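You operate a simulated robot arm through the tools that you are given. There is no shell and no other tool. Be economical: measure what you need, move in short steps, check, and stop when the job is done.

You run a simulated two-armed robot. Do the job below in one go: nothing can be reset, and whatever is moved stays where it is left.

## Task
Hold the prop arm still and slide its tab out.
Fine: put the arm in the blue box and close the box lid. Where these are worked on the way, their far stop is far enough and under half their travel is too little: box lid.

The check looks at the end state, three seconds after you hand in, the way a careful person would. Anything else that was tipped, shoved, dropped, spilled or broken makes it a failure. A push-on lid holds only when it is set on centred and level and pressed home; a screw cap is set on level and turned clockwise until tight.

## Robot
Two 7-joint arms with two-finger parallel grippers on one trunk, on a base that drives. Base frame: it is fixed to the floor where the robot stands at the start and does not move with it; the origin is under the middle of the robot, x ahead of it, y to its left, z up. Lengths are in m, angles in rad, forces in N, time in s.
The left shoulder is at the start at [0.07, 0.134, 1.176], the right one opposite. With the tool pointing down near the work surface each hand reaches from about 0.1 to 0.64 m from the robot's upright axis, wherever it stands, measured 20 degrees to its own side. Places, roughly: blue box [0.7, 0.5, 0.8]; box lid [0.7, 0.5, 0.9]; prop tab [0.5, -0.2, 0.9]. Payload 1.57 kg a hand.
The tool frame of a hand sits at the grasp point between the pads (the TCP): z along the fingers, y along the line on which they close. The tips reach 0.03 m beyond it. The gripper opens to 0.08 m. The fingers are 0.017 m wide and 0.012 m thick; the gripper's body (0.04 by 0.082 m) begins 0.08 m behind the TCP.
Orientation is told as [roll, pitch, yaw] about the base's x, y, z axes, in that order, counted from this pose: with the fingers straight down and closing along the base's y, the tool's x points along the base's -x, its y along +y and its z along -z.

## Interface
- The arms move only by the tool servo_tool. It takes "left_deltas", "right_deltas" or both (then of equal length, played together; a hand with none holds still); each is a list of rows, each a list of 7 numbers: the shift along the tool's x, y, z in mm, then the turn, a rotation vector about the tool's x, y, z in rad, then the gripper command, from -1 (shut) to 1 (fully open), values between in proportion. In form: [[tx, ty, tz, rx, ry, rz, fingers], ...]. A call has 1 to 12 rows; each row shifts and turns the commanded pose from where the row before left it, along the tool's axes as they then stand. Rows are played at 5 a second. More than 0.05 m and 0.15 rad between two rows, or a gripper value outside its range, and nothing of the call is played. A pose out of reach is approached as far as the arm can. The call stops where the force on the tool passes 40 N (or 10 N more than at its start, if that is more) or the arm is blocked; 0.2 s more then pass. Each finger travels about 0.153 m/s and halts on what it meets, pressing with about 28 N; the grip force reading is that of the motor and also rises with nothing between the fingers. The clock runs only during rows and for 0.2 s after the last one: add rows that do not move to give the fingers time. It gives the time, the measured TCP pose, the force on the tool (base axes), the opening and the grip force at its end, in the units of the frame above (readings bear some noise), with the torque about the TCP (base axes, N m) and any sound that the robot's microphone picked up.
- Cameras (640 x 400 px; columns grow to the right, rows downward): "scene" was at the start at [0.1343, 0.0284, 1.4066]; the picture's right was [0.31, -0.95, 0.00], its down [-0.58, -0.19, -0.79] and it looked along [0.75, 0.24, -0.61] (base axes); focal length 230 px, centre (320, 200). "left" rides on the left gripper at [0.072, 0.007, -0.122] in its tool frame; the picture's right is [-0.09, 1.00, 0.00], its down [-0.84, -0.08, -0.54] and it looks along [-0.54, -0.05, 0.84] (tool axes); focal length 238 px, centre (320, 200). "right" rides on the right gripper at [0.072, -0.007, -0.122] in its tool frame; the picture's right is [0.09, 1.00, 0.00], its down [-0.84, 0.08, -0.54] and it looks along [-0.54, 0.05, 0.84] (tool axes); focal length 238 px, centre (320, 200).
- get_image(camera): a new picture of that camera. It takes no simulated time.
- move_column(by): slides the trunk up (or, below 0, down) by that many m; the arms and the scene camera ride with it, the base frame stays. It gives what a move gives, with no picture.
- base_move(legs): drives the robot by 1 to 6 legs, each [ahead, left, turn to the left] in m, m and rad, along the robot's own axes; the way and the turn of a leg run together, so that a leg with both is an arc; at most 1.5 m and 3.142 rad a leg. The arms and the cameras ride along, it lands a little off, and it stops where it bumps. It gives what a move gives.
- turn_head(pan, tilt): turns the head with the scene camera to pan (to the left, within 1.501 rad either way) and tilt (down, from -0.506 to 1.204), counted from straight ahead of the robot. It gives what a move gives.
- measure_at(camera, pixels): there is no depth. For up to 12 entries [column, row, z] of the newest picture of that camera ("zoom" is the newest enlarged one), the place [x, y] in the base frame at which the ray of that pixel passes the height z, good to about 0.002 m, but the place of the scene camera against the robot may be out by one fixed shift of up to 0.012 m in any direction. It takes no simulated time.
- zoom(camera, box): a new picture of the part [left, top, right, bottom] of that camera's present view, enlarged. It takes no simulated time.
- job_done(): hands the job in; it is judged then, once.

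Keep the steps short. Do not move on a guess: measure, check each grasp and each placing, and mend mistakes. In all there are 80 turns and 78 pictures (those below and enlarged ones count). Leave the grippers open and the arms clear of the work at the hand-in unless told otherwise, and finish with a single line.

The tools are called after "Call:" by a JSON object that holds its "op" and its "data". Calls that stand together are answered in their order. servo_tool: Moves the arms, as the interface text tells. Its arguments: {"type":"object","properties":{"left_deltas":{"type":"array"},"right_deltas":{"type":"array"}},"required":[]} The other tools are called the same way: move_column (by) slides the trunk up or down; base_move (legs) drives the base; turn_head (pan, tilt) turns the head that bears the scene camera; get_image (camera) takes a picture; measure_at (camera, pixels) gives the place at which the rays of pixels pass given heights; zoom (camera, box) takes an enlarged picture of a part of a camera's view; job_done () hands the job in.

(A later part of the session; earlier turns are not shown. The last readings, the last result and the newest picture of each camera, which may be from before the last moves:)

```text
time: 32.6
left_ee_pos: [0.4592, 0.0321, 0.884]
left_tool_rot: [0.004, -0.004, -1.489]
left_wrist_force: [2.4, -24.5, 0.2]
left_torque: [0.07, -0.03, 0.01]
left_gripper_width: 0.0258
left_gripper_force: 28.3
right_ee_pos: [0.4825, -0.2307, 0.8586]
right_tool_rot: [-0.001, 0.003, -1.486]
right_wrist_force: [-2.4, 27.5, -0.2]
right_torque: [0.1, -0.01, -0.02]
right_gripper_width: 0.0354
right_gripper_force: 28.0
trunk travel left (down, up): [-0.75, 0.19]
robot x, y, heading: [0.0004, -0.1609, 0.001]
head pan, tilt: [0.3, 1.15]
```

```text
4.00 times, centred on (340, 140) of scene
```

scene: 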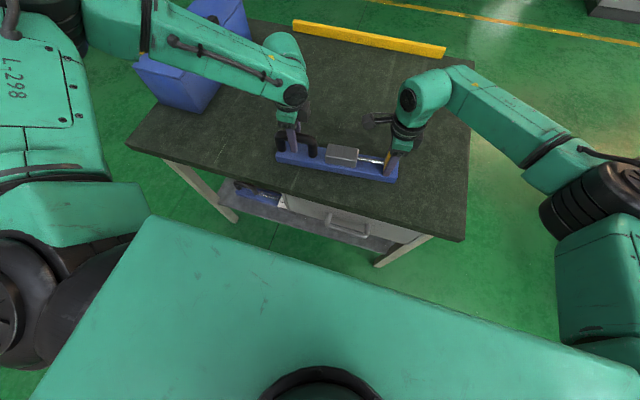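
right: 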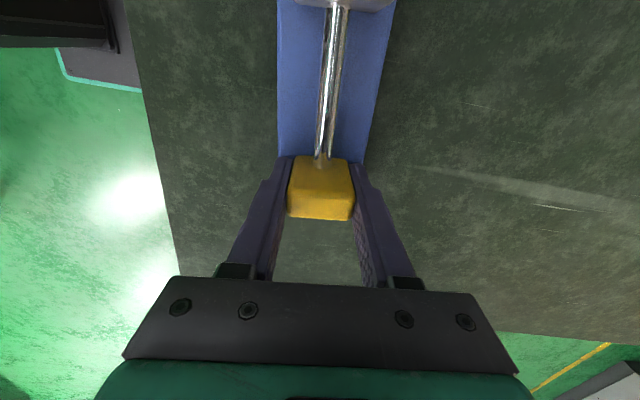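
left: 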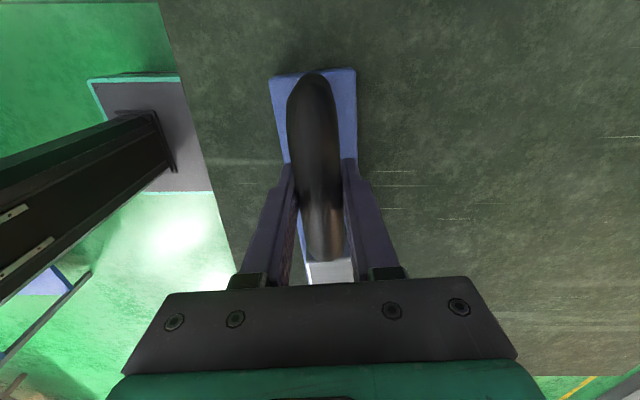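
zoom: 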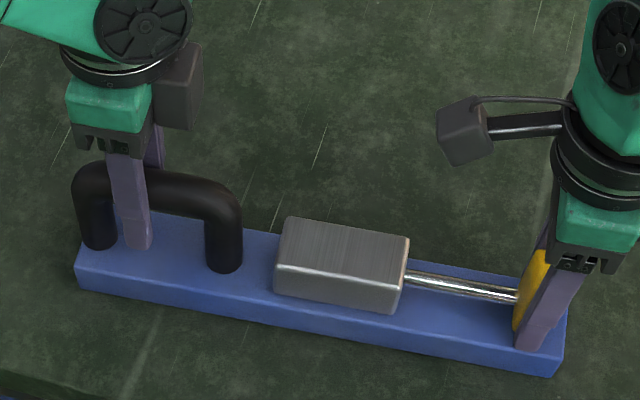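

Force has risen to 27 N at 65 mm of travel, so the tab is at its far stop. I'll relax the pull and open both hands, then raise them straight up.

Call:
{"op": "servo_tool", "data": {"right_deltas": [[2.5, 0, 0, 0, 0, 0, -1], [0, 0, 0, 0, 0, 0, 0], [0, 0, 0, 0, 0, 0, 0.6], [0, 0, 0, 0, 0, 0, 1], [0, 0, 0, 0, 0, 0, 1], [0, 0, -40, 0, 0, 0, 1], [0, 0, -40, 0, 0, 0, 1], [0, 0, -40, 0, 0, 0, 1], [0, 0, -40, 0, 0, 0, 1]], "left_deltas": [[0, 0, 0, 0, 0, 0, -1], [0, 0, 0, 0, 0, 0, -1], [0, 0, 0, 0, 0, 0, -1], [0, 0, 0, 0, 0, 0, 0], [0, 0, 0, 0, 0, 0, 1], [0, 0, 0, 0, 0, 0, 1], [0, 0, -40, 0, 0, 0, 1], [0, 0, -40, 0, 0, 0, 1], [0, 0, -40, 0, 0, 0, 1]]}}

Call:
{"op": "get_image", "data": {"camera": "right"}}

```text
time: 34.6
left_ee_pos: [0.4592, 0.0323, 1.0071]
left_tool_rot: [-0.001, 0.0, -1.489]
left_wrist_force: [-0.5, 0.4, -0.1]
left_torque: [-0.01, -0.03, -0.01]
left_gripper_width: 0.0797
left_gripper_force: 0.1
right_ee_pos: [0.4821, -0.2285, 1.0182]
right_tool_rot: [0.002, -0.001, -1.49]
right_wrist_force: [-0.3, -0.1, -0.7]
right_torque: [0.01, -0.02, -0.01]
right_gripper_width: 0.0799
right_gripper_force: 0.0
trunk travel left (down, up): [-0.75, 0.19]
robot x, y, heading: [0.0003, -0.1602, 0.001]
head pan, tilt: [0.3, 1.15]
```

```text
48 pictures are left
```

right: 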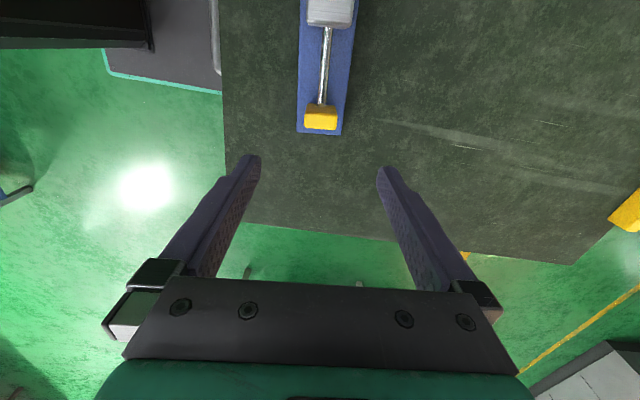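

The tab is out at (320,115) and the bar hasn't shifted. Next I'll raise both hands, turn the left back to yaw 0 and drive toward the box.

Call:
{"op": "servo_tool", "data": {"left_deltas": [[0, 0, -20, 0, 0, -0.149, 1], [0, 0, -20, 0, 0, -0.149, 1], [0, 0, -20, 0, 0, -0.149, 1], [0, 0, -20, 0, 0, -0.149, 1], [0, 0, -20, 0, 0, -0.149, 1], [0, 0, -10, 0, 0, -0.149, 1], [0, 0, 0, 0, 0, -0.149, 1], [0, 0, 0, 0, 0, -0.149, 1], [0, 0, 0, 0, 0, -0.149, 1], [0, 0, 0, 0, 0, -0.148, 1]], "right_deltas": [[0, 0, -20, 0, 0, 0, 1], [0, 0, -20, 0, 0, 0, 1], [0, 0, -20, 0, 0, 0, 1], [0, 0, -20, 0, 0, 0, 1], [0, 0, -20, 0, 0, 0, 1], [0, 0, 0, 0, 0, 0, 1], [0, 0, 0, 0, 0, 0, 1], [0, 0, 0, 0, 0, 0, 1], [0, 0, 0, 0, 0, 0, 1], [0, 0, 0, 0, 0, 0, 1]]}}

Call:
{"op": "base_move", "data": {"legs": [[0, 0.41, 0], [0.07, 0, 0]]}}

Call:
{"op": "get_image", "data": {"camera": "scene"}}

Call:
{"op": "get_image", "data": {"camera": "left"}}

```text
time: 36.8
left_ee_pos: [0.4604, 0.0329, 1.1156]
left_tool_rot: [0.0, 0.001, 0.004]
left_wrist_force: [0.6, -0.2, 0.9]
left_torque: [-0.03, 0.01, 0.0]
left_gripper_width: 0.0798
left_gripper_force: 0.0
right_ee_pos: [0.4819, -0.2302, 1.1161]
right_tool_rot: [0.0, 0.0, -1.489]
right_wrist_force: [0.6, 0.6, -0.3]
right_torque: [-0.03, 0.02, 0.04]
right_gripper_width: 0.0798
right_gripper_force: 0.0
trunk travel left (down, up): [-0.75, 0.19]
robot x, y, heading: [0.0034, -0.1602, 0.0]
head pan, tilt: [0.3, 1.15]
```

```text
time: 39.9
left_ee_pos: [0.5273, 0.4407, 1.1165]
left_tool_rot: [0.0, -0.004, -0.007]
left_wrist_force: [-0.3, -0.6, -0.5]
left_torque: [0.0, -0.02, 0.01]
left_gripper_width: 0.0799
left_gripper_force: 0.0
right_ee_pos: [0.5455, 0.1783, 1.1194]
right_tool_rot: [0.005, -0.001, -1.498]
right_wrist_force: [-0.3, 0.5, 0.6]
right_torque: [-0.01, 0.01, 0.01]
right_gripper_width: 0.08
right_gripper_force: 0.1
trunk travel left (down, up): [-0.75, 0.19]
robot x, y, heading: [0.0707, 0.2513, -0.002]
head pan, tilt: [0.3, 1.15]
```

```text
47 pictures are left
```

scene: 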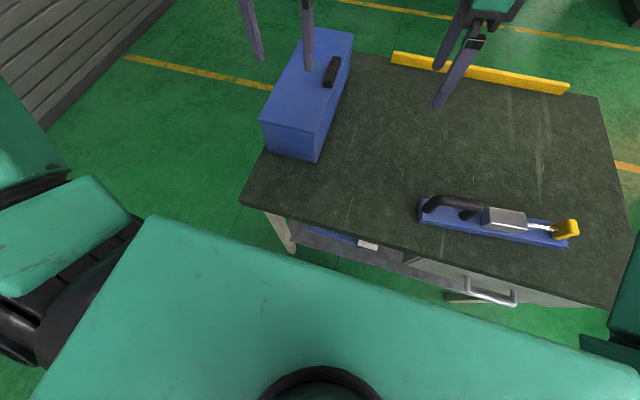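

```text
46 pictures are left
```

left: 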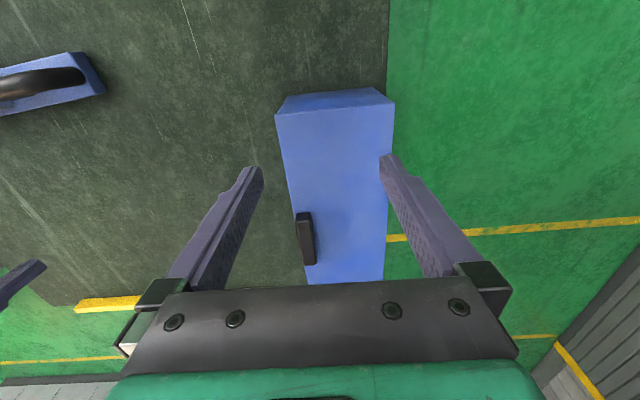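

I'll measure the lid handle and box corners from the left camera here.

Call:
{"op": "measure_at", "data": {"camera": "left", "pixels": [[297, 213, 0.945], [312, 212, 0.945], [304, 265, 0.945], [316, 263, 0.945], [276, 115, 0.925], [394, 102, 0.925], [287, 96, 0.8], [383, 87, 0.8], [386, 283, 0.925], [306, 283, 0.925]]}}

Call:
{"op": "zoom", "data": {"camera": "left", "box": [264, 190, 360, 280]}}

```text
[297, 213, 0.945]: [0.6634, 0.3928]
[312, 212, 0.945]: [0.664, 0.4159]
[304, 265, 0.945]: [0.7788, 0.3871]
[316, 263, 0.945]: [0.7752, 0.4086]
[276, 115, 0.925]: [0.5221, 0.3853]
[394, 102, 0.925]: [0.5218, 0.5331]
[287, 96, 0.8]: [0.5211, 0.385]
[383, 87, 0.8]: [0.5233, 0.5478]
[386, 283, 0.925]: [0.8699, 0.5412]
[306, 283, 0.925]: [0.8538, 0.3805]
```

```text
4.44 times, centred on (312, 235) of left
```

zoom: 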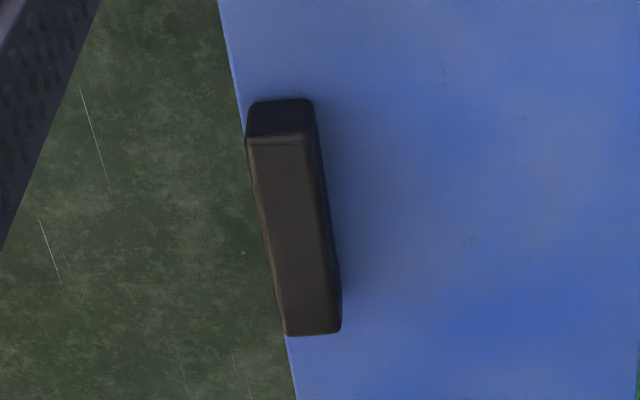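

The handle spans x ≈ 0.68–0.775, centre y ≈ 0.40, with the lid top at 0.925. To stay within reach I'll shift the base 0.11 m left and 0.025 m ahead.

Call:
{"op": "base_move", "data": {"legs": [[0, 0.11, 0], [0.025, 0, 0]]}}

```text
time: 41.5
left_ee_pos: [0.551, 0.5473, 1.1177]
left_tool_rot: [0.001, -0.007, -0.011]
left_wrist_force: [-0.7, 0.3, 1.4]
left_torque: [0.01, -0.05, -0.01]
left_gripper_width: 0.08
left_gripper_force: 0.0
right_ee_pos: [0.5704, 0.2842, 1.1189]
right_tool_rot: [0.008, 0.001, -1.501]
right_wrist_force: [-1.0, 0.5, 0.3]
right_torque: [0.0, -0.06, 0.02]
right_gripper_width: 0.08
right_gripper_force: 0.1
trunk travel left (down, up): [-0.75, 0.19]
robot x, y, heading: [0.0945, 0.3607, -0.006]
head pan, tilt: [0.3, 1.15]
```

I'll move the right hand aside and bring the left over the lid handle at z ≈ 1.02.

Call:
{"op": "servo_tool", "data": {"left_deltas": [[0, 0, 0, 0, 0, 0, 1], [0, 0, 0, 0, 0, 0, 1], [-28, -29.7, 20, 0, 0.007, -0.011, 1], [-28, -29.7, 20, 0, 0, 0, 1], [-28, -29.7, 20, 0, 0, 0, 1], [-28, -29.7, 20, 0, 0, 0, 1], [-28, -29.7, 20, 0, 0, 0, 1], [0, 0, 0, 0, 0, 0, 1]], "right_deltas": [[-40, -20, 0, 0, 0, 0, 1], [-40, -20, 0, 0, 0, 0, 1], [-40, -20, 0, 0, 0, 0, 1], [-40, -20, 0, 0, 0, 0, 1], [-40, -20, 0, 0, 0, 0, 1], [0, 0, 0, 0, 0, 0, 1], [0, 0, 0, 0, 0, 0, 1], [0, 0, 0, 0, 0, 0, 1]]}}

Call:
{"op": "get_image", "data": {"camera": "left"}}

```text
time: 43.3
left_ee_pos: [0.6013, 0.4804, 1.0318]
left_tool_rot: [-0.002, 0.004, 0.003]
left_wrist_force: [0.2, -0.1, 0.2]
left_torque: [-0.02, -0.01, 0.04]
left_gripper_width: 0.0801
left_gripper_force: 0.0
left hand out of reach, approached as far as the arm can: row 5, 6, 7
right_ee_pos: [0.4884, 0.077, 1.1187]
right_tool_rot: [0.001, -0.001, -1.502]
right_wrist_force: [0.3, -0.2, -0.1]
right_torque: [0.01, -0.02, 0.02]
right_gripper_width: 0.0799
right_gripper_force: 0.0
trunk travel left (down, up): [-0.75, 0.19]
robot x, y, heading: [0.0926, 0.3556, -0.014]
head pan, tilt: [0.3, 1.15]
```

```text
44 pictures are left
```

left: 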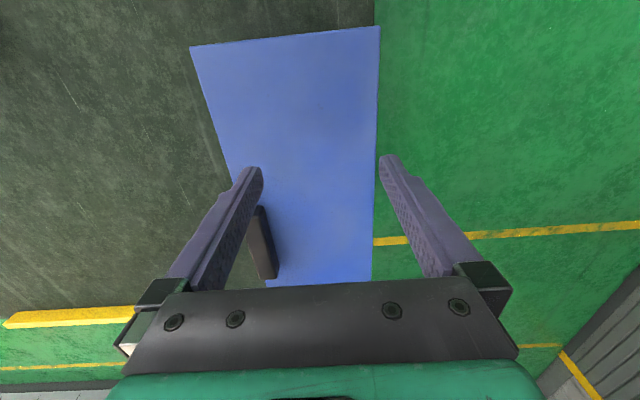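

From the front the lid is out of reach. The table's left side is better: facing −y, the box would lie 0.4–0.6 m ahead. I'll check how much floor there is between the table and the shutter wall.

Call:
{"op": "turn_head", "data": {"pan": 1.2, "tilt": 0.75}}

Call:
{"op": "get_image", "data": {"camera": "scene"}}

```text
time: 44.5
left_ee_pos: [0.6038, 0.481, 1.0317]
left_tool_rot: [-0.002, 0.005, 0.0]
left_wrist_force: [-0.8, -0.1, 0.2]
left_torque: [0.01, -0.01, 0.05]
left_gripper_width: 0.08
left_gripper_force: 0.1
right_ee_pos: [0.4905, 0.078, 1.1194]
right_tool_rot: [0.002, 0.0, -1.501]
right_wrist_force: [1.0, -1.1, 0.2]
right_torque: [-0.01, 0.02, 0.03]
right_gripper_width: 0.0799
right_gripper_force: 0.1
trunk travel left (down, up): [-0.75, 0.19]
robot x, y, heading: [0.092, 0.3563, -0.008]
head pan, tilt: [1.201, 0.75]
```

```text
43 pictures are left
```

scene: 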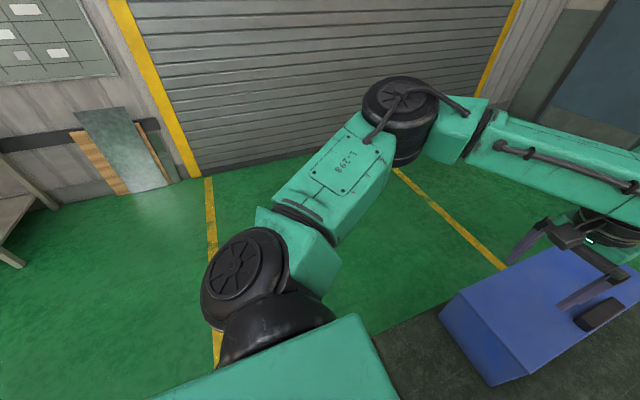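

Call:
{"op": "measure_at", "data": {"camera": "scene", "pixels": [[205, 178, 0], [270, 160, 0], [130, 195, 0], [20, 262, 0], [55, 205, 0], [505, 265, 0], [400, 170, 0]]}}

```text
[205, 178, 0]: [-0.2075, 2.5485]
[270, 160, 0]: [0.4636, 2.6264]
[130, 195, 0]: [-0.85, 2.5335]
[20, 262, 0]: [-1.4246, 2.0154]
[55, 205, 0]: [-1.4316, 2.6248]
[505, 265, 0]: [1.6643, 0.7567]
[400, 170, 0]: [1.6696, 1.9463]
```

There's ample room, with the wall at y ≈ 2.55. I'll raise the left hand and turn its fingers to the cross direction, then drive round: back, left, turn right 90°, and sideways along the table's left side.

Call:
{"op": "servo_tool", "data": {"left_deltas": [[20, 0, -20, 0, 0, 0, 1], [20, 0, -20, 0, 0, 0, 1], [20, 0, -20, 0, 0, 0.149, 1], [0, 0, 0, 0, 0, 0.149, 1], [0, 0, 0, 0, 0, 0.149, 1], [0, 0, 0, 0, 0, 0.149, 1], [0, 0, 0, 0, 0, 0.149, 1], [0, 0, 0, 0, 0, 0.149, 1], [0, 0, 0, 0, 0, 0.149, 1], [0, 0, 0, 0, 0, 0.149, 1], [0, 0, 0, 0, 0, 0.149, 1], [0, 0, 0, 0, 0, 0.149, 1]]}}

Call:
{"op": "base_move", "data": {"legs": [[-0.45, 0, 0], [0, 0.78, 0], [0, 0, -1.563], [0, 0.94, 0]]}}

Call:
{"op": "turn_head", "data": {"pan": 0.1, "tilt": 1.0}}

Call:
{"op": "get_image", "data": {"camera": "scene"}}

```text
time: 47.1
left_ee_pos: [0.5427, 0.4795, 1.0895]
left_tool_rot: [-0.005, 0.0, -1.492]
left_wrist_force: [0.0, -0.2, -0.2]
left_torque: [-0.01, 0.0, 0.01]
left_gripper_width: 0.0801
left_gripper_force: 0.0
right_ee_pos: [0.4901, 0.0773, 1.1191]
right_tool_rot: [0.0, 0.0, -1.502]
right_wrist_force: [0.0, -0.3, 0.4]
right_torque: [0.02, 0.0, 0.03]
right_gripper_width: 0.0799
right_gripper_force: 0.2
trunk travel left (down, up): [-0.75, 0.19]
robot x, y, heading: [0.0956, 0.3598, -0.009]
head pan, tilt: [1.201, 0.75]
```

```text
time: 61.9
left_ee_pos: [0.6921, 0.6964, 1.0882]
left_tool_rot: [-0.006, 0.001, -3.058]
left_wrist_force: [0.5, -0.3, -0.3]
left_torque: [0.0, -0.02, 0.04]
left_gripper_width: 0.0799
left_gripper_force: 0.0
right_ee_pos: [0.2907, 0.7497, 1.1191]
right_tool_rot: [0.003, 0.002, -3.071]
right_wrist_force: [-0.1, 0.0, 0.2]
right_torque: [0.0, -0.03, -0.02]
right_gripper_width: 0.0801
right_gripper_force: 0.0
trunk travel left (down, up): [-0.75, 0.19]
robot x, y, heading: [0.5743, 1.1463, -1.577]
head pan, tilt: [1.201, 0.75]
```

```text
time: 63.2
left_ee_pos: [0.6928, 0.6969, 1.0894]
left_tool_rot: [-0.006, 0.001, -3.061]
left_wrist_force: [-0.3, 0.1, -0.5]
left_torque: [-0.02, 0.03, 0.0]
left_gripper_width: 0.08
left_gripper_force: 0.0
right_ee_pos: [0.2905, 0.7502, 1.118]
right_tool_rot: [0.001, 0.0, -3.07]
right_wrist_force: [-0.1, -0.2, -0.1]
right_torque: [0.01, 0.03, -0.01]
right_gripper_width: 0.08
right_gripper_force: 0.1
trunk travel left (down, up): [-0.75, 0.19]
robot x, y, heading: [0.5695, 1.145, -1.58]
head pan, tilt: [0.099, 1.0]
```

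```text
42 pictures are left
```

scene: 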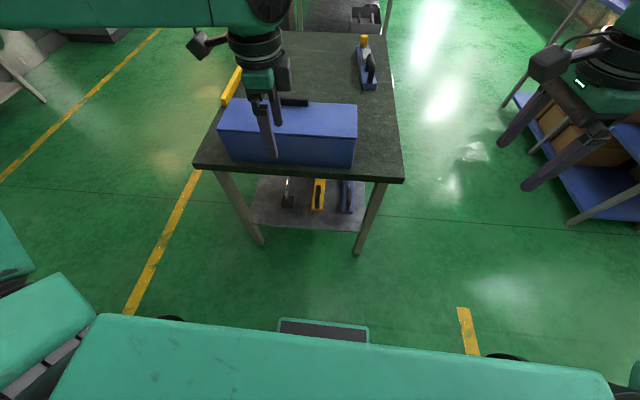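

The box is now straight ahead. I'll drive 0.21 m closer, with the left hand passing high over the box.

Call:
{"op": "base_move", "data": {"legs": [[0.21, 0.02, 0.009]]}}

Call:
{"op": "get_image", "data": {"camera": "left"}}

```text
time: 64.9
left_ee_pos: [0.7128, 0.4904, 1.0916]
left_tool_rot: [-0.004, 0.001, -3.053]
left_wrist_force: [-0.5, -1.1, 0.6]
left_torque: [0.01, 0.02, -0.02]
left_gripper_width: 0.08
left_gripper_force: 0.1
right_ee_pos: [0.3121, 0.5415, 1.1189]
right_tool_rot: [0.004, 0.002, -3.064]
right_wrist_force: [0.5, 0.3, -0.1]
right_torque: [-0.01, 0.02, 0.02]
right_gripper_width: 0.0804
right_gripper_force: 0.2
trunk travel left (down, up): [-0.75, 0.19]
robot x, y, heading: [0.5892, 0.9351, -1.575]
head pan, tilt: [0.099, 1.0]
```

```text
41 pictures are left
```

left: 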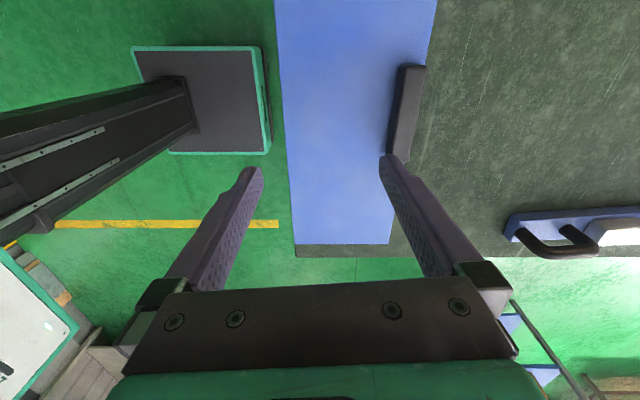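

The lid handle shows at (405,110). I'll measure it.

Call:
{"op": "measure_at", "data": {"camera": "left", "pixels": [[399, 66, 0.95], [426, 68, 0.95], [388, 148, 0.95], [411, 150, 0.95], [409, 162, 0.95], [293, 243, 0.925], [388, 243, 0.925], [434, 20, 0.925], [276, 20, 0.925]]}}

Call:
{"op": "zoom", "data": {"camera": "left", "box": [360, 40, 456, 180]}}

```text
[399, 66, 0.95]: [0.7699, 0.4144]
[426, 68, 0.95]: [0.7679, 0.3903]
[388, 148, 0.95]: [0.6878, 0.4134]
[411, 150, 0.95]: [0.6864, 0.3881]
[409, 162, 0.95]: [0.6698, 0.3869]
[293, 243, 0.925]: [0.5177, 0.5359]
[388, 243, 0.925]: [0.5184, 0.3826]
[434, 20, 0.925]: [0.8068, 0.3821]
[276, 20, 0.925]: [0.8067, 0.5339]
```

```text
2.86 times, centred on (408, 110) of left
```

zoom: 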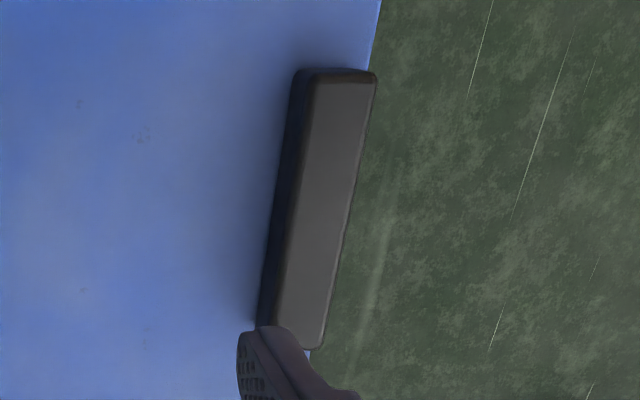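

The handle's centre is (0.72, 0.400). I'll square the yaw and go above it to z ≈ 0.985, then check.

Call:
{"op": "servo_tool", "data": {"left_deltas": [[2, 30.4, 0, -0.004, 0, 0.088, 1], [0, 30, 10, 0, 0, 0, 1], [0, 30, 20, 0, 0, 0, 1], [0, 0, 40, 0, 0, 0, 1], [0, 0, 36, 0, 0, 0, 1], [0, 0, 0, 0, 0, 0, 1]]}}

Call:
{"op": "get_image", "data": {"camera": "left"}}

```text
time: 66.3
left_ee_pos: [0.7336, 0.4211, 0.9819]
left_tool_rot: [0.002, -0.003, 3.142]
left_wrist_force: [-0.8, 0.7, 0.4]
left_torque: [-0.05, 0.01, 0.0]
left_gripper_width: 0.0798
left_gripper_force: 0.1
left hand out of reach, approached as far as the arm can: row 3, 5
right_ee_pos: [0.3117, 0.5397, 1.1187]
right_tool_rot: [0.0, -0.001, -3.065]
right_wrist_force: [-0.1, 0.2, 0.1]
right_torque: [-0.02, 0.01, -0.03]
right_gripper_width: 0.0799
right_gripper_force: 0.3
trunk travel left (down, up): [-0.75, 0.19]
robot x, y, heading: [0.592, 0.9382, -1.574]
head pan, tilt: [0.099, 1.0]
```

```text
39 pictures are left
```

left: 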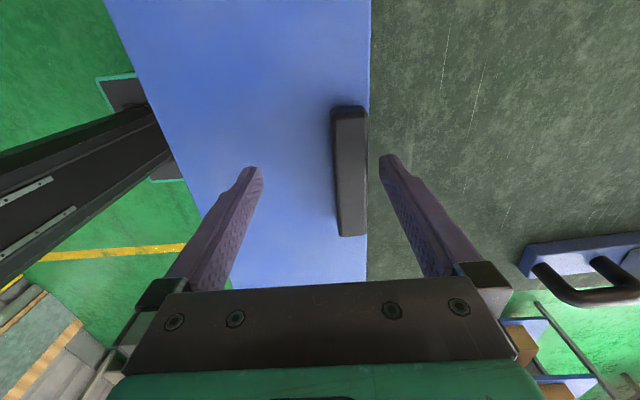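

It's at the edge of reach. I'll lift and draw the hand back 60 mm, then drive 0.08 m forward.

Call:
{"op": "servo_tool", "data": {"left_deltas": [[0, -30, -15, 0, 0, 0, 1], [0, -30, -10, 0, 0, 0, 1], [0, 0, 0, 0, 0, 0, 1]]}}

Call:
{"op": "base_move", "data": {"legs": [[0.08, 0, 0]]}}

Call:
{"op": "get_image", "data": {"camera": "left"}}

```text
time: 66.7
left_ee_pos: [0.7353, 0.4381, 1.0038]
left_tool_rot: [0.034, -0.005, -3.141]
left_wrist_force: [-0.9, 0.0, -0.1]
left_torque: [-0.01, 0.01, 0.01]
left_gripper_width: 0.0798
left_gripper_force: 0.0
right_ee_pos: [0.3128, 0.5395, 1.1189]
right_tool_rot: [0.0, -0.001, -3.066]
right_wrist_force: [0.1, 0.0, 0.2]
right_torque: [-0.03, -0.02, 0.02]
right_gripper_width: 0.0799
right_gripper_force: 0.0
trunk travel left (down, up): [-0.75, 0.19]
robot x, y, heading: [0.5932, 0.9376, -1.579]
head pan, tilt: [0.099, 1.0]
stopped in row 2 (left hand): the force on the tool passed its limit (the readings are from after the stop); the commanded pose is now the measured one
```

```text
time: 67.8
left_ee_pos: [0.7345, 0.3595, 1.0058]
left_tool_rot: [0.038, -0.005, 3.142]
left_wrist_force: [0.6, 0.4, 0.2]
left_torque: [-0.02, -0.01, -0.02]
left_gripper_width: 0.08
left_gripper_force: 0.0
right_ee_pos: [0.3119, 0.4613, 1.1192]
right_tool_rot: [0.004, -0.001, -3.066]
right_wrist_force: [-0.5, 0.9, 1.1]
right_torque: [0.0, -0.02, -0.01]
right_gripper_width: 0.0797
right_gripper_force: 0.1
trunk travel left (down, up): [-0.75, 0.19]
robot x, y, heading: [0.5917, 0.8558, -1.574]
head pan, tilt: [0.099, 1.0]
```

```text
38 pictures are left
```

left: 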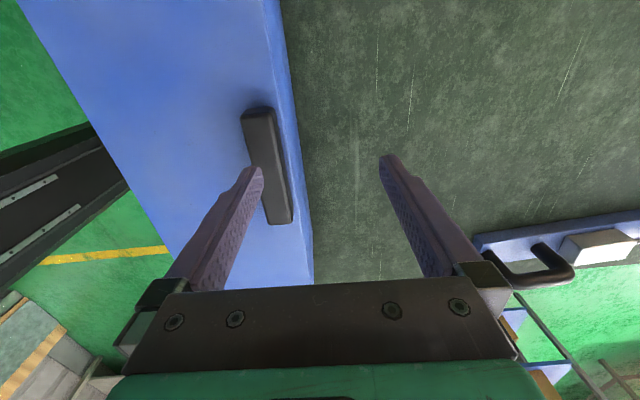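

The call stopped on force: the far finger brushed the handle as it drew back. I'll check that the box hasn't moved.

Call:
{"op": "measure_at", "data": {"camera": "left", "pixels": [[244, 112, 0.95], [274, 108, 0.95], [267, 222, 0.95], [292, 220, 0.95], [271, 20, 0.925], [302, 180, 0.925], [312, 260, 0.925]]}}

Call:
{"op": "zoom", "data": {"camera": "left", "box": [160, 60, 416, 220]}}

Call:
{"op": "get_image", "data": {"camera": "scene"}}

```text
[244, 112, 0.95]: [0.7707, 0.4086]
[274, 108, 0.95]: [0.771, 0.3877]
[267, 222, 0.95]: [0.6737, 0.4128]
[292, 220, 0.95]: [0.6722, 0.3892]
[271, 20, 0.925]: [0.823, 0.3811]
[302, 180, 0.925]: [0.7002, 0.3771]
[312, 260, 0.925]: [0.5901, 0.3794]
```

```text
2.50 times, centred on (288, 140) of left
```

zoom: 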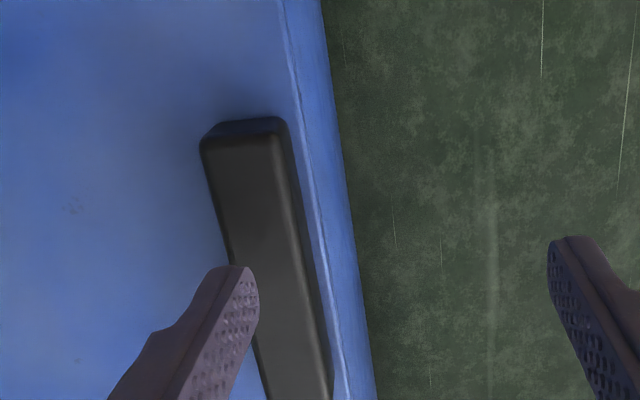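

```text
36 pictures are left
```

scene: 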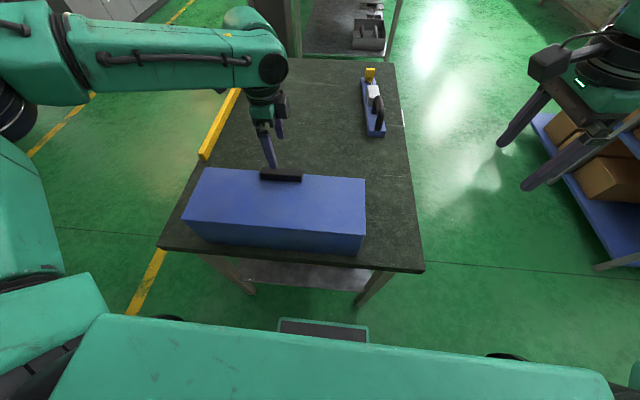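

The box hasn't moved; the handle centre is still (0.72, 0.399). I'll level the hand, centre it over the handle at this height, then lower it to 0.958.

Call:
{"op": "servo_tool", "data": {"left_deltas": [[-10, -20, 0, 0.038, 0.005, 0, 1], [-10, -20, 0, 0, 0, 0, 1], [0, 0, 0, 0, 0, 0, 1], [0, 0, 20, 0, 0, 0, 1], [0, 0, 14, 0, 0, 0, 1], [0, 0, 12, 0, 0, 0, 1], [0, 0, 0, 0, 0, 0, 1]]}}

Call:
{"op": "get_image", "data": {"camera": "left"}}

```text
time: 69.5
left_ee_pos: [0.7143, 0.3971, 0.9641]
left_tool_rot: [0.01, 0.0, 3.142]
left_wrist_force: [3.4, 5.1, 19.2]
left_torque: [1.01, -0.12, -0.18]
left_gripper_width: 0.0798
left_gripper_force: 0.1
right_ee_pos: [0.3109, 0.4618, 1.1199]
right_tool_rot: [0.005, 0.0, -3.067]
right_wrist_force: [0.4, 0.0, 0.2]
right_torque: [-0.01, 0.02, 0.01]
right_gripper_width: 0.0799
right_gripper_force: 0.1
trunk travel left (down, up): [-0.75, 0.19]
robot x, y, heading: [0.5897, 0.8581, -1.575]
head pan, tilt: [0.099, 1.0]
stopped in row 7 (left hand): the force on the tool passed its limit (the readings are from after the stop); the commanded pose is now the measured one
```

```text
35 pictures are left
```

left: 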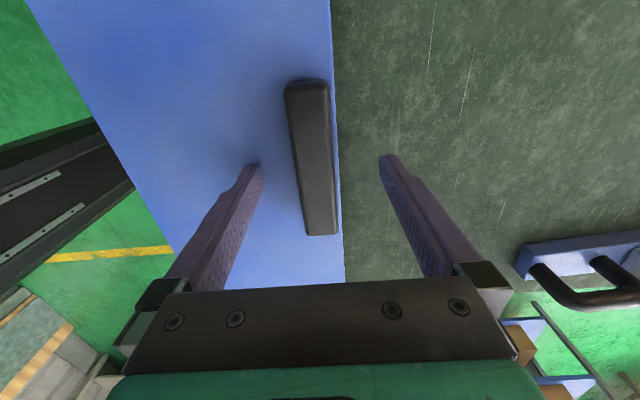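

The tips touch the lid at TCP z 0.962. I'll raise 4 mm and close on the handle.

Call:
{"op": "servo_tool", "data": {"left_deltas": [[0, 0, -5, 0.01, 0, 0, 1], [0, 0, 0, 0, 0, 0, 0.2], [0, 0, 0, 0, 0, 0, -0.4], [0, 0, 0, 0, 0, 0, -1], [0, 0, 0, 0, 0, 0, -1]]}}

```text
time: 70.7
left_ee_pos: [0.7133, 0.3993, 0.9659]
left_tool_rot: [-0.007, 0.0, 3.141]
left_wrist_force: [-1.7, 19.1, -10.2]
left_torque: [-0.32, 0.02, 0.45]
left_gripper_width: 0.0234
left_gripper_force: 36.2
right_ee_pos: [0.3114, 0.4622, 1.1193]
right_tool_rot: [0.006, 0.0, -3.067]
right_wrist_force: [0.0, -0.2, -0.6]
right_torque: [0.0, -0.01, 0.01]
right_gripper_width: 0.0799
right_gripper_force: 0.1
trunk travel left (down, up): [-0.75, 0.19]
robot x, y, heading: [0.5901, 0.8593, -1.57]
head pan, tilt: [0.099, 1.0]
```

Gripped (0.0234). Now I'll raise the lid along its arc about the hinge at (y 0.533, z 0.925), 0.1 rad a row, and check after a few rows.

Call:
{"op": "servo_tool", "data": {"left_deltas": [[0, -4.8, -13.2, -0.1, 0, 0, -1], [0, -4.8, -13.2, -0.1, 0, 0, -1], [0, -4.8, -13.2, -0.1, 0, 0, -1], [0, -4.8, -13.2, -0.1, 0, 0, -1]]}}

Call:
{"op": "get_image", "data": {"camera": "scene"}}

```text
time: 71.7
left_ee_pos: [0.7137, 0.4259, 1.0138]
left_tool_rot: [0.393, -0.002, -3.142]
left_wrist_force: [-0.2, 15.8, -16.7]
left_torque: [-0.02, -0.49, -0.11]
left_gripper_width: 0.0233
left_gripper_force: 35.5
right_ee_pos: [0.3112, 0.4608, 1.1197]
right_tool_rot: [0.003, 0.001, -3.067]
right_wrist_force: [-0.9, 0.0, 0.4]
right_torque: [0.01, 0.02, 0.0]
right_gripper_width: 0.0802
right_gripper_force: 0.2
trunk travel left (down, up): [-0.75, 0.19]
robot x, y, heading: [0.5893, 0.8561, -1.576]
head pan, tilt: [0.099, 1.0]
```

```text
34 pictures are left
```

scene: 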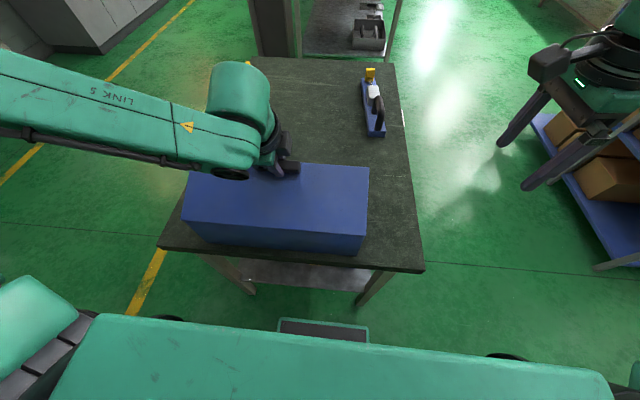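

The lid is lifting, about 0.4 rad with moderate forces. I'll carry on.

Call:
{"op": "servo_tool", "data": {"left_deltas": [[0, -4.8, -13.2, -0.1, 0, 0, -1], [0, -4.8, -13.2, -0.1, 0, 0, -1], [0, -4.8, -13.2, -0.1, 0, 0, -1], [0, -4.8, -13.2, -0.1, 0, 0, -1]]}}

```text
time: 72.7
left_ee_pos: [0.7141, 0.4285, 1.0196]
left_tool_rot: [0.444, -0.002, 3.143]
left_wrist_force: [-0.1, 17.6, -18.8]
left_torque: [-0.04, 0.55, -0.29]
left_gripper_width: 0.0236
left_gripper_force: 35.9
left hand out of reach, approached as far as the arm can: row 1, 2, 3, 4
right_ee_pos: [0.3125, 0.4621, 1.119]
right_tool_rot: [0.004, 0.0, -3.066]
right_wrist_force: [0.6, 0.2, -0.1]
right_torque: [-0.01, -0.01, 0.04]
right_gripper_width: 0.0799
right_gripper_force: 0.1
trunk travel left (down, up): [-0.75, 0.19]
robot x, y, heading: [0.5923, 0.8577, -1.573]
head pan, tilt: [0.099, 1.0]
```

The left wrist is at its limit at 0.44 rad. While it holds the lid there, I'll test in free space beside the box (x ≈ 0.45) whether the right hand can make the same arc further.

Call:
{"op": "servo_tool", "data": {"right_deltas": [[28, 12.4, 29, 0, 0, 0.075, 1], [28, 12.4, 29, 0, 0, 0, 1], [28, 12.4, 29, 0, 0, 0, 1], [28, 12.4, 29, 0, 0, 0, 1], [26, 12.4, 30, 0, 0, 0, 1], [0, -6, -19, -0.149, 0, 0, 1], [0, -6, -19, -0.149, 0, 0, 1], [0, -6, -19, -0.149, 0, 0, 1], [0, -6, -19, -0.149, 0, 0, 1], [0, -6, -19, -0.149, 0, 0, 1], [0, -6, -19, -0.149, 0, 0, 1], [0, -6, -19, -0.149, 0, 0, 1]]}}

```text
time: 75.3
left_ee_pos: [0.7145, 0.4293, 1.0204]
left_tool_rot: [0.443, -0.002, 3.14]
left_wrist_force: [-2.2, 18.1, -16.8]
left_torque: [0.19, 0.19, 0.03]
left_gripper_width: 0.0238
left_gripper_force: 35.6
right_ee_pos: [0.4497, 0.4628, 1.057]
right_tool_rot: [0.8, 0.0, 3.142]
right_wrist_force: [-0.5, -0.8, -0.4]
right_torque: [0.0, -0.04, 0.0]
right_gripper_width: 0.0799
right_gripper_force: 0.1
right hand out of reach, approached as far as the arm can: row 11, 12
trunk travel left (down, up): [-0.75, 0.19]
robot x, y, heading: [0.5859, 0.8546, -1.578]
head pan, tilt: [0.099, 1.0]
```

The right hand reaches 0.8 rad, which is better. So I'll set the lid back down with the left and release it, and level the right hand. After that the right hand will take the handle.

Call:
{"op": "servo_tool", "data": {"left_deltas": [[0, 3.4, 13.6, 0.1, 0, 0, -1], [0, 3.4, 13.6, 0.1, 0, 0, -1], [0, 3.4, 13.6, 0.1, 0, 0, -1], [0, 3.4, 13.6, 0.1, 0, 0, -1], [0, 1.2, 5, 0.044, 0, 0, -1], [0, 0, 0, 0, 0, 0, 0], [0, 0, 0, 0, 0, 0, 1], [0, 0, 0, 0, 0, 0, 1], [0, 0, -40, 0, 0, 0, 1], [0, 0, -40, 0, 0, 0, 1], [0, -30, -30, 0, 0, 0, 1]], "right_deltas": [[0, 0, 0, 0, 0, 0, 1], [0, 0, 0, 0, 0, 0, 1], [0, 0, 0, 0, 0, 0, 1], [0, 0, 0, 0, 0, 0, 1], [0, 0, -20, 0.149, 0, 0, 1], [0, 0, -20, 0.149, 0, 0, 1], [0, 0, -20, 0.149, 0, 0, 1], [0, 0, 0, 0.149, 0, 0, 1], [0, 0, 0, 0.149, 0, 0, 1], [0, 0, 0, 0.055, 0, 0, 1], [0, 0, 0, 0, 0, 0, 1]]}}

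Call:
{"op": "get_image", "data": {"camera": "scene"}}

```text
time: 77.7
left_ee_pos: [0.7154, 0.4291, 1.0791]
left_tool_rot: [0.002, -0.003, 3.143]
left_wrist_force: [0.2, -0.1, 0.4]
left_torque: [-0.02, 0.03, 0.04]
left_gripper_width: 0.0799
left_gripper_force: 0.1
right_ee_pos: [0.4509, 0.4978, 1.1022]
right_tool_rot: [-0.003, 0.001, -3.142]
right_wrist_force: [-0.1, -0.3, 1.1]
right_torque: [-0.03, -0.04, 0.01]
right_gripper_width: 0.08
right_gripper_force: 0.0
trunk travel left (down, up): [-0.75, 0.19]
robot x, y, heading: [0.5853, 0.8542, -1.576]
head pan, tilt: [0.099, 1.0]
```

```text
33 pictures are left
```

scene: 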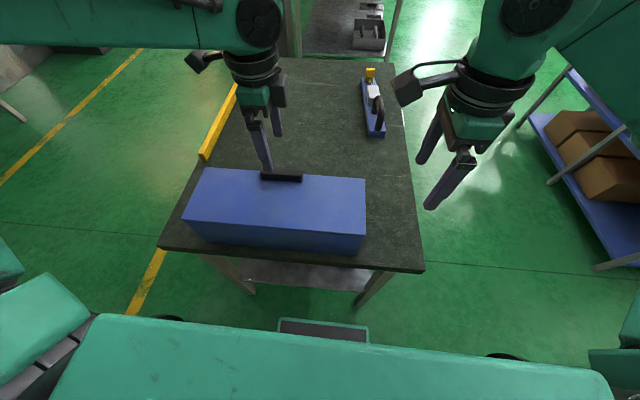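

The lid is closed and the box is in place. I'll shift the base 0.235 m to its left and back 0.03 m, so the handle lies before the right hand.

Call:
{"op": "base_move", "data": {"legs": [[-0.03, 0.235, 0.005]]}}

Call:
{"op": "get_image", "data": {"camera": "right"}}

```text
time: 79.5
left_ee_pos: [0.9538, 0.4565, 1.0781]
left_tool_rot: [0.001, 0.001, -3.135]
left_wrist_force: [-0.7, -0.8, -0.2]
left_torque: [-0.02, -0.02, -0.01]
left_gripper_width: 0.08
left_gripper_force: 0.0
right_ee_pos: [0.6897, 0.525, 1.102]
right_tool_rot: [-0.006, 0.004, -3.136]
right_wrist_force: [-0.1, 0.8, 0.1]
right_torque: [-0.02, -0.03, -0.04]
right_gripper_width: 0.08
right_gripper_force: 0.1
trunk travel left (down, up): [-0.75, 0.19]
robot x, y, heading: [0.8272, 0.8844, -1.571]
head pan, tilt: [0.099, 1.0]
```

```text
32 pictures are left
```

right: 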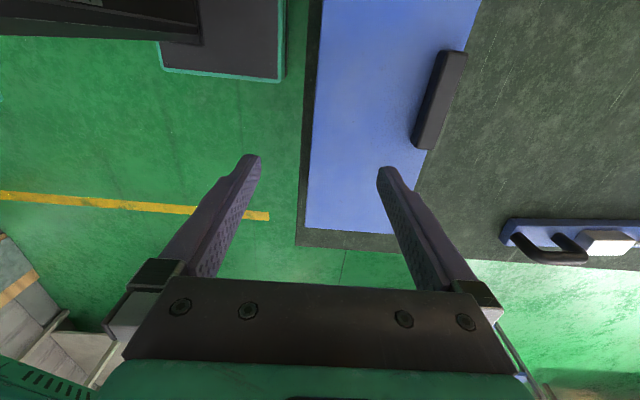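

I'll bring the right hand over the handle (0.72, 0.399), lower it to 0.967 and close.

Call:
{"op": "servo_tool", "data": {"right_deltas": [[10, 42, 0, 0, 0, 0, 1], [10, 42, 0, 0, 0, 0, 1], [10, 42, 0, 0, 0, 0, 1], [0, 0, 0, 0, 0, 0, 1], [0, 0, 45, 0, 0, 0, 1], [0, 0, 45, 0, 0, 0, 1], [0, 0, 35, 0, 0, 0, 1], [0, 0, 10, 0, 0, 0, 1], [0, 0, 0, 0, 0, 0, 1]]}}

Call:
{"op": "get_image", "data": {"camera": "right"}}

```text
time: 81.5
left_ee_pos: [0.9567, 0.4575, 1.077]
left_tool_rot: [-0.001, -0.002, -3.136]
left_wrist_force: [0.1, -0.3, 0.3]
left_torque: [0.02, -0.02, -0.03]
left_gripper_width: 0.08
left_gripper_force: 0.1
right_ee_pos: [0.7236, 0.3991, 0.9665]
right_tool_rot: [-0.004, -0.001, -3.135]
right_wrist_force: [-0.2, 0.4, -0.7]
right_torque: [0.0, 0.01, -0.02]
right_gripper_width: 0.0802
right_gripper_force: 0.0
trunk travel left (down, up): [-0.75, 0.19]
robot x, y, heading: [0.8297, 0.8833, -1.568]
head pan, tilt: [0.099, 1.0]
```

```text
31 pictures are left
```

right: 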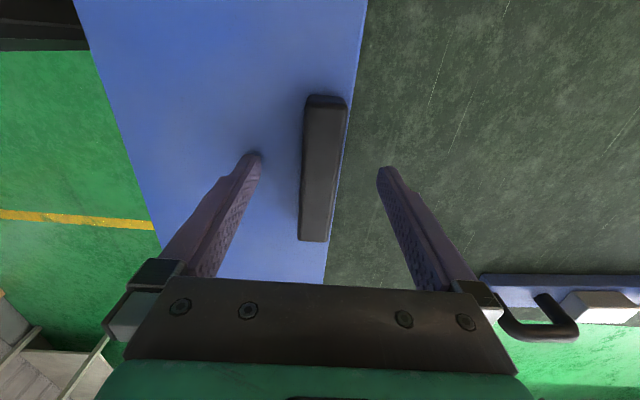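

It's well centred. I'll close and begin the arc, 0.1 rad a row.

Call:
{"op": "servo_tool", "data": {"right_deltas": [[0, 0, 0, 0, 0, 0, 0.2], [0, 0, 0, 0, 0, 0, -0.4], [0, 0, 0, 0, 0, 0, -1], [0, 0, 0, 0, 0, 0, -1], [0, -4.8, -13.2, -0.1, 0, 0, -1], [0, -4.8, -13.2, -0.1, 0, 0, -1], [0, -4.8, -13.2, -0.1, 0, 0, -1], [0, -4.8, -13.2, -0.1, 0, 0, -1], [0, -4.8, -13.2, -0.1, 0, 0, -1], [0, -4.8, -13.2, -0.1, 0, 0, -1], [0, -4.8, -13.2, -0.1, 0, 0, -1]]}}

Call:
{"op": "get_image", "data": {"camera": "scene"}}

```text
time: 83.9
left_ee_pos: [0.9563, 0.4565, 1.078]
left_tool_rot: [0.0, -0.002, -3.135]
left_wrist_force: [-0.1, -0.1, 0.2]
left_torque: [0.0, 0.0, 0.02]
left_gripper_width: 0.0799
left_gripper_force: 0.0
right_ee_pos: [0.7227, 0.457, 1.0438]
right_tool_rot: [0.695, 0.0, -3.135]
right_wrist_force: [4.1, -1.3, -4.9]
right_torque: [-0.38, -0.2, -0.24]
right_gripper_width: 0.0238
right_gripper_force: 36.1
trunk travel left (down, up): [-0.75, 0.19]
robot x, y, heading: [0.8304, 0.8811, -1.569]
head pan, tilt: [0.099, 1.0]
```

```text
30 pictures are left
```

scene: 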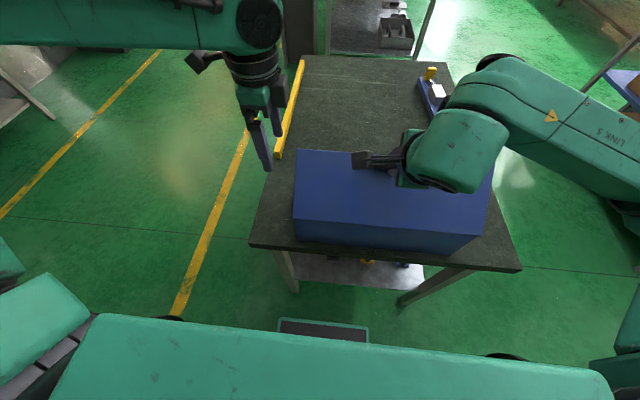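

The lid is at 0.7 rad with low force. I'll continue toward the arm's limit.

Call:
{"op": "servo_tool", "data": {"right_deltas": [[0, -4.8, -13.2, -0.1, 0, 0, -1], [0, -4.8, -13.2, -0.1, 0, 0, -1], [0, -4.8, -13.2, -0.1, 0, 0, -1], [0, -4.8, -13.2, -0.1, 0, 0, -1], [0, -4.8, -13.2, -0.1, 0, 0, -1], [0, -4.8, -13.2, -0.1, 0, 0, -1]]}}

```text
time: 85.3
left_ee_pos: [0.9574, 0.4573, 1.0768]
left_tool_rot: [0.001, -0.004, -3.134]
left_wrist_force: [0.1, -0.2, 0.0]
left_torque: [0.01, -0.02, 0.01]
left_gripper_width: 0.0799
left_gripper_force: 0.0
right_ee_pos: [0.7219, 0.481, 1.0574]
right_tool_rot: [0.892, -0.002, -3.132]
right_wrist_force: [9.1, 2.8, -17.9]
right_torque: [-0.34, -0.66, 0.13]
right_gripper_width: 0.0239
right_gripper_force: 35.6
right hand out of reach, approached as far as the arm can: row 3, 4, 5, 6
trunk travel left (down, up): [-0.75, 0.19]
robot x, y, heading: [0.83, 0.8824, -1.573]
head pan, tilt: [0.099, 1.0]
```

The right hand holds the lid at about 0.9 rad. I'll close the left fingers and turn that hand to its natural yaw, so it can push the lid's free edge from the far side.

Call:
{"op": "servo_tool", "data": {"left_deltas": [[0, 0, 0, 0, 0, -0.1422, -1], [0, 0, 0, 0, 0, -0.1422, -1], [0, 0, 0, 0, 0, -0.1422, -1], [0, 0, 0, 0, 0, -0.1422, -1], [0, 0, 0, 0, 0, -0.1422, -1], [0, 0, 0, 0, 0, -0.1422, -1], [0, 0, 0, 0, 0, -0.1422, -1], [0, 0, 0, 0, 0, -0.1422, -1], [0, 0, 0, 0, 0, -0.1422, -1], [0, 0, 0, 0, 0, -0.1422, -1], [0, 0, 0, 0, 0, -0.1422, -1], [-40, 0, 0, 0, 0, 0, -1]], "right_deltas": [[0, 0, 0, 0, 0, 0, -1], [0, 0, 0, 0, 0, 0, -1], [0, 0, 0, 0, 0, 0, -1], [0, 0, 0, 0, 0, 0, -1], [0, 0, 0, 0, 0, 0, -1], [0, 0, 0, 0, 0, 0, -1], [0, 0, 0, 0, 0, 0, -1], [0, 0, 0, 0, 0, 0, -1], [0, 0, 0, 0, 0, 0, -1], [0, 0, 0, 0, 0, 0, -1], [0, 0, 0, 0, 0, 0, -1], [0, 0, 0, 0, 0, 0, -1]]}}

Call:
{"op": "get_image", "data": {"camera": "left"}}

```text
time: 87.9
left_ee_pos: [0.9597, 0.4145, 1.0768]
left_tool_rot: [-0.003, 0.003, -1.569]
left_wrist_force: [0.1, -0.3, 0.1]
left_torque: [-0.02, -0.01, -0.01]
left_gripper_width: 0.0001
left_gripper_force: 21.3
right_ee_pos: [0.7223, 0.4804, 1.056]
right_tool_rot: [0.89, -0.001, -3.135]
right_wrist_force: [9.2, 8.1, -26.4]
right_torque: [-0.11, -0.5, -0.22]
right_gripper_width: 0.0238
right_gripper_force: 36.5
trunk travel left (down, up): [-0.75, 0.19]
robot x, y, heading: [0.8291, 0.8846, -1.572]
head pan, tilt: [0.099, 1.0]
```

```text
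29 pictures are left
```

left: 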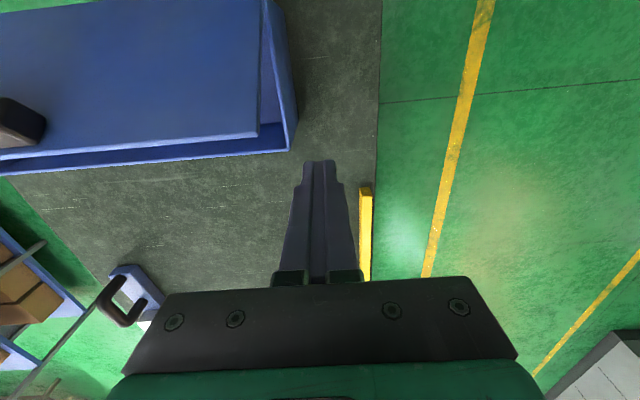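

The lid's free edge shows at (258,135) and I can see into the box. I'll measure the corner.

Call:
{"op": "measure_at", "data": {"camera": "left", "pixels": [[258, 135, 1.03], [258, 135, 1.045], [258, 135, 1.06], [297, 148, 0.925], [100, 150, 1.045], [289, 152, 0.925]]}}

```text
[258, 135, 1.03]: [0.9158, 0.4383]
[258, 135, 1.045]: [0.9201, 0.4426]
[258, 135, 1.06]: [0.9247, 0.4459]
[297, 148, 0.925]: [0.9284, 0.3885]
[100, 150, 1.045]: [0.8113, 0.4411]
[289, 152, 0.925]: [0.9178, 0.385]
```

The edge is at y ≈ 0.441, z ≈ 1.045. I'll lower the left fingers on the far side and slide to x ≈ 0.885, just short of touching at y ≈ 0.428.

Call:
{"op": "servo_tool", "data": {"left_deltas": [[-8, 0, 20, 0, 0, 0, -1], [0, 0, 20, 0, 0, 0, -1], [0, -37, 0, 0, 0, 0, -1], [0, -37, 0, 0, 0, 0, -1], [11, 0, 0, 0, 0, 0, -1], [8, 0, 0, 0, 0, 0, -1], [0, 0, 0, 0, 0, 0, -1]], "right_deltas": [[0, 0, 0, 0, 0, 0, -1], [0, 0, 0, 0, 0, 0, -1], [0, 0, 0, 0, 0, 0, -1], [0, 0, 0, 0, 0, 0, -1], [0, 0, 0, 0, 0, 0, -1], [0, 0, 0, 0, 0, 0, -1], [0, 0, 0, 0, 0, 0, -1]]}}

Call:
{"op": "get_image", "data": {"camera": "left"}}

```text
time: 89.2
left_ee_pos: [0.907, 0.4325, 1.0412]
left_tool_rot: [-0.004, -0.018, -1.564]
left_wrist_force: [0.3, -1.8, 1.0]
left_torque: [0.03, 0.0, -0.01]
left_gripper_width: 0.0003
left_gripper_force: 21.4
left hand out of reach, approached as far as the arm can: row 4
right_ee_pos: [0.7221, 0.4828, 1.0579]
right_tool_rot: [0.892, 0.002, -3.132]
right_wrist_force: [3.9, -2.0, -3.7]
right_torque: [-0.43, -0.13, -0.6]
right_gripper_width: 0.0238
right_gripper_force: 35.9
trunk travel left (down, up): [-0.75, 0.19]
robot x, y, heading: [0.8279, 0.8875, -1.569]
head pan, tilt: [0.099, 1.0]
stopped in row 6 (left hand): the force on the tool passed its limit (the readings are from after the stop); the commanded pose is now the measured one
```

```text
28 pictures are left
```

left: 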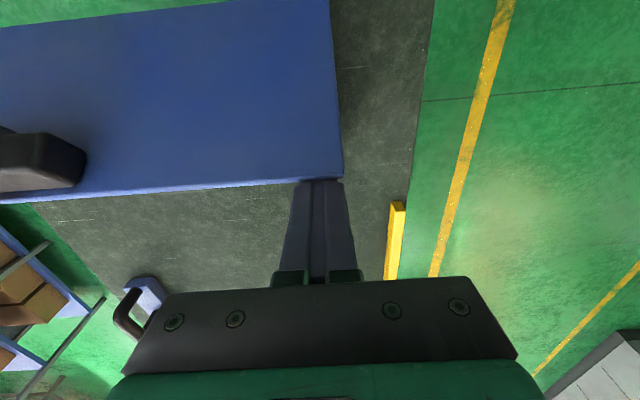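

The left finger now touches the lid edge. I'll open the right hand and back it off along its fingers, so the lid rests on the left finger.

Call:
{"op": "servo_tool", "data": {"right_deltas": [[0, 0, 0, 0, 0, 0, -0.5], [0, 0, 0, 0, 0, 0, 0.3], [0, 0, 0, 0, 0, 0, 1], [0, 0, -20, 0, 0, 0, 1], [0, 0, -30, 0, 0, 0, 1], [0, 0, -30, 0, 0, 0, 1]], "left_deltas": [[0, 0, 0, 0, 0, 0, -1], [0, 0, 0, 0, 0, 0, -1], [0, 0, 0, 0, 0, 0, -1], [0, 0, 0, 0, 0, 0, -1], [0, 0, 0, 0, 0, 0, -1], [0, 0, 0, 0, 0, 0, -1]]}}

Call:
{"op": "get_image", "data": {"camera": "scene"}}

```text
time: 90.6
left_ee_pos: [0.9058, 0.4346, 1.0422]
left_tool_rot: [-0.003, -0.018, -1.566]
left_wrist_force: [0.3, -0.4, 0.7]
left_torque: [0.06, 0.02, -0.02]
left_gripper_width: 0.0001
left_gripper_force: 21.1
right_ee_pos: [0.7277, 0.505, 1.0739]
right_tool_rot: [0.89, 0.0, -3.132]
right_wrist_force: [0.1, 0.9, 0.1]
right_torque: [-0.02, 0.0, 0.01]
right_gripper_width: 0.0798
right_gripper_force: 0.0
right hand out of reach, approached as far as the arm can: row 4, 5, 6
trunk travel left (down, up): [-0.75, 0.19]
robot x, y, heading: [0.8277, 0.8863, -1.57]
head pan, tilt: [0.099, 1.0]
```

```text
27 pictures are left
```

scene: 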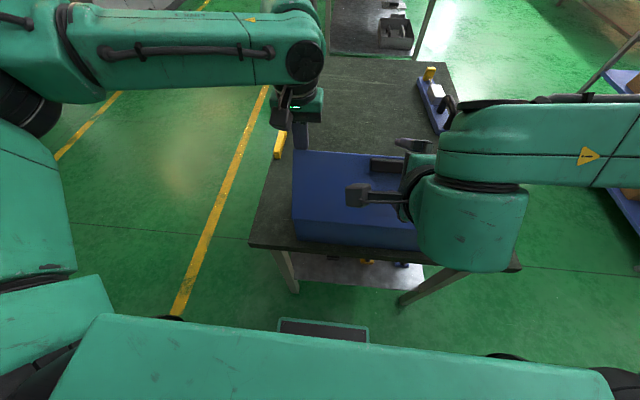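

The left finger carries almost nothing, so the lid seems to stay by itself. The right hand needs to clear the area: straight up first, then level.

Call:
{"op": "servo_tool", "data": {"right_deltas": [[0, 23, -19, 0, 0, 0, 1], [0, 23, -19, 0, 0, 0, 1], [0, 23, -19, 0, 0, 0, 1], [0, 0, -20, 0.148, 0, 0, 1], [0, 0, -10, 0.148, 0, 0, 1], [0, 0, 0, 0.148, 0, 0, 1], [0, 0, 0, 0.148, 0, 0, 1], [0, 0, 0, 0.148, 0, 0, 1], [0, 0, 0, 0.148, 0, 0, 1]], "left_deltas": [[0, 0, 0, 0, 0, 0, -1], [0, 0, 0, 0, 0, 0, -1], [0, 0, 0, 0, 0, 0, -1], [0, 0, 0, 0, 0, 0, -1], [0, 0, 0, 0, 0, 0, -1], [0, 0, 0, 0, 0, 0, -1], [0, 0, 0, 0, 0, 0, -1], [0, 0, 0, 0, 0, 0, -1], [0, 0, 0, 0, 0, 0, -1]]}}

Call:
{"op": "get_image", "data": {"camera": "scene"}}

```text
time: 92.6
left_ee_pos: [0.9044, 0.4337, 1.0403]
left_tool_rot: [-0.003, -0.018, -1.567]
left_wrist_force: [-0.9, -0.6, -0.3]
left_torque: [-0.02, 0.03, 0.01]
left_gripper_width: 0.0
left_gripper_force: 21.5
right_ee_pos: [0.7267, 0.5272, 1.1837]
right_tool_rot: [0.002, 0.003, -3.132]
right_wrist_force: [-0.7, -0.5, 0.0]
right_torque: [-0.01, -0.01, 0.05]
right_gripper_width: 0.08
right_gripper_force: 0.1
trunk travel left (down, up): [-0.75, 0.19]
robot x, y, heading: [0.8283, 0.886, -1.571]
head pan, tilt: [0.099, 1.0]
```

```text
26 pictures are left
```

scene: 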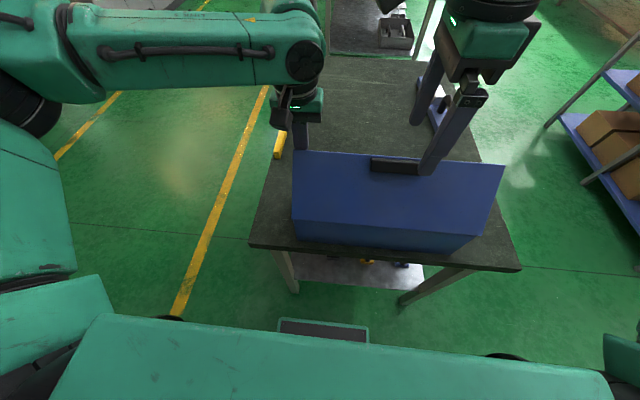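

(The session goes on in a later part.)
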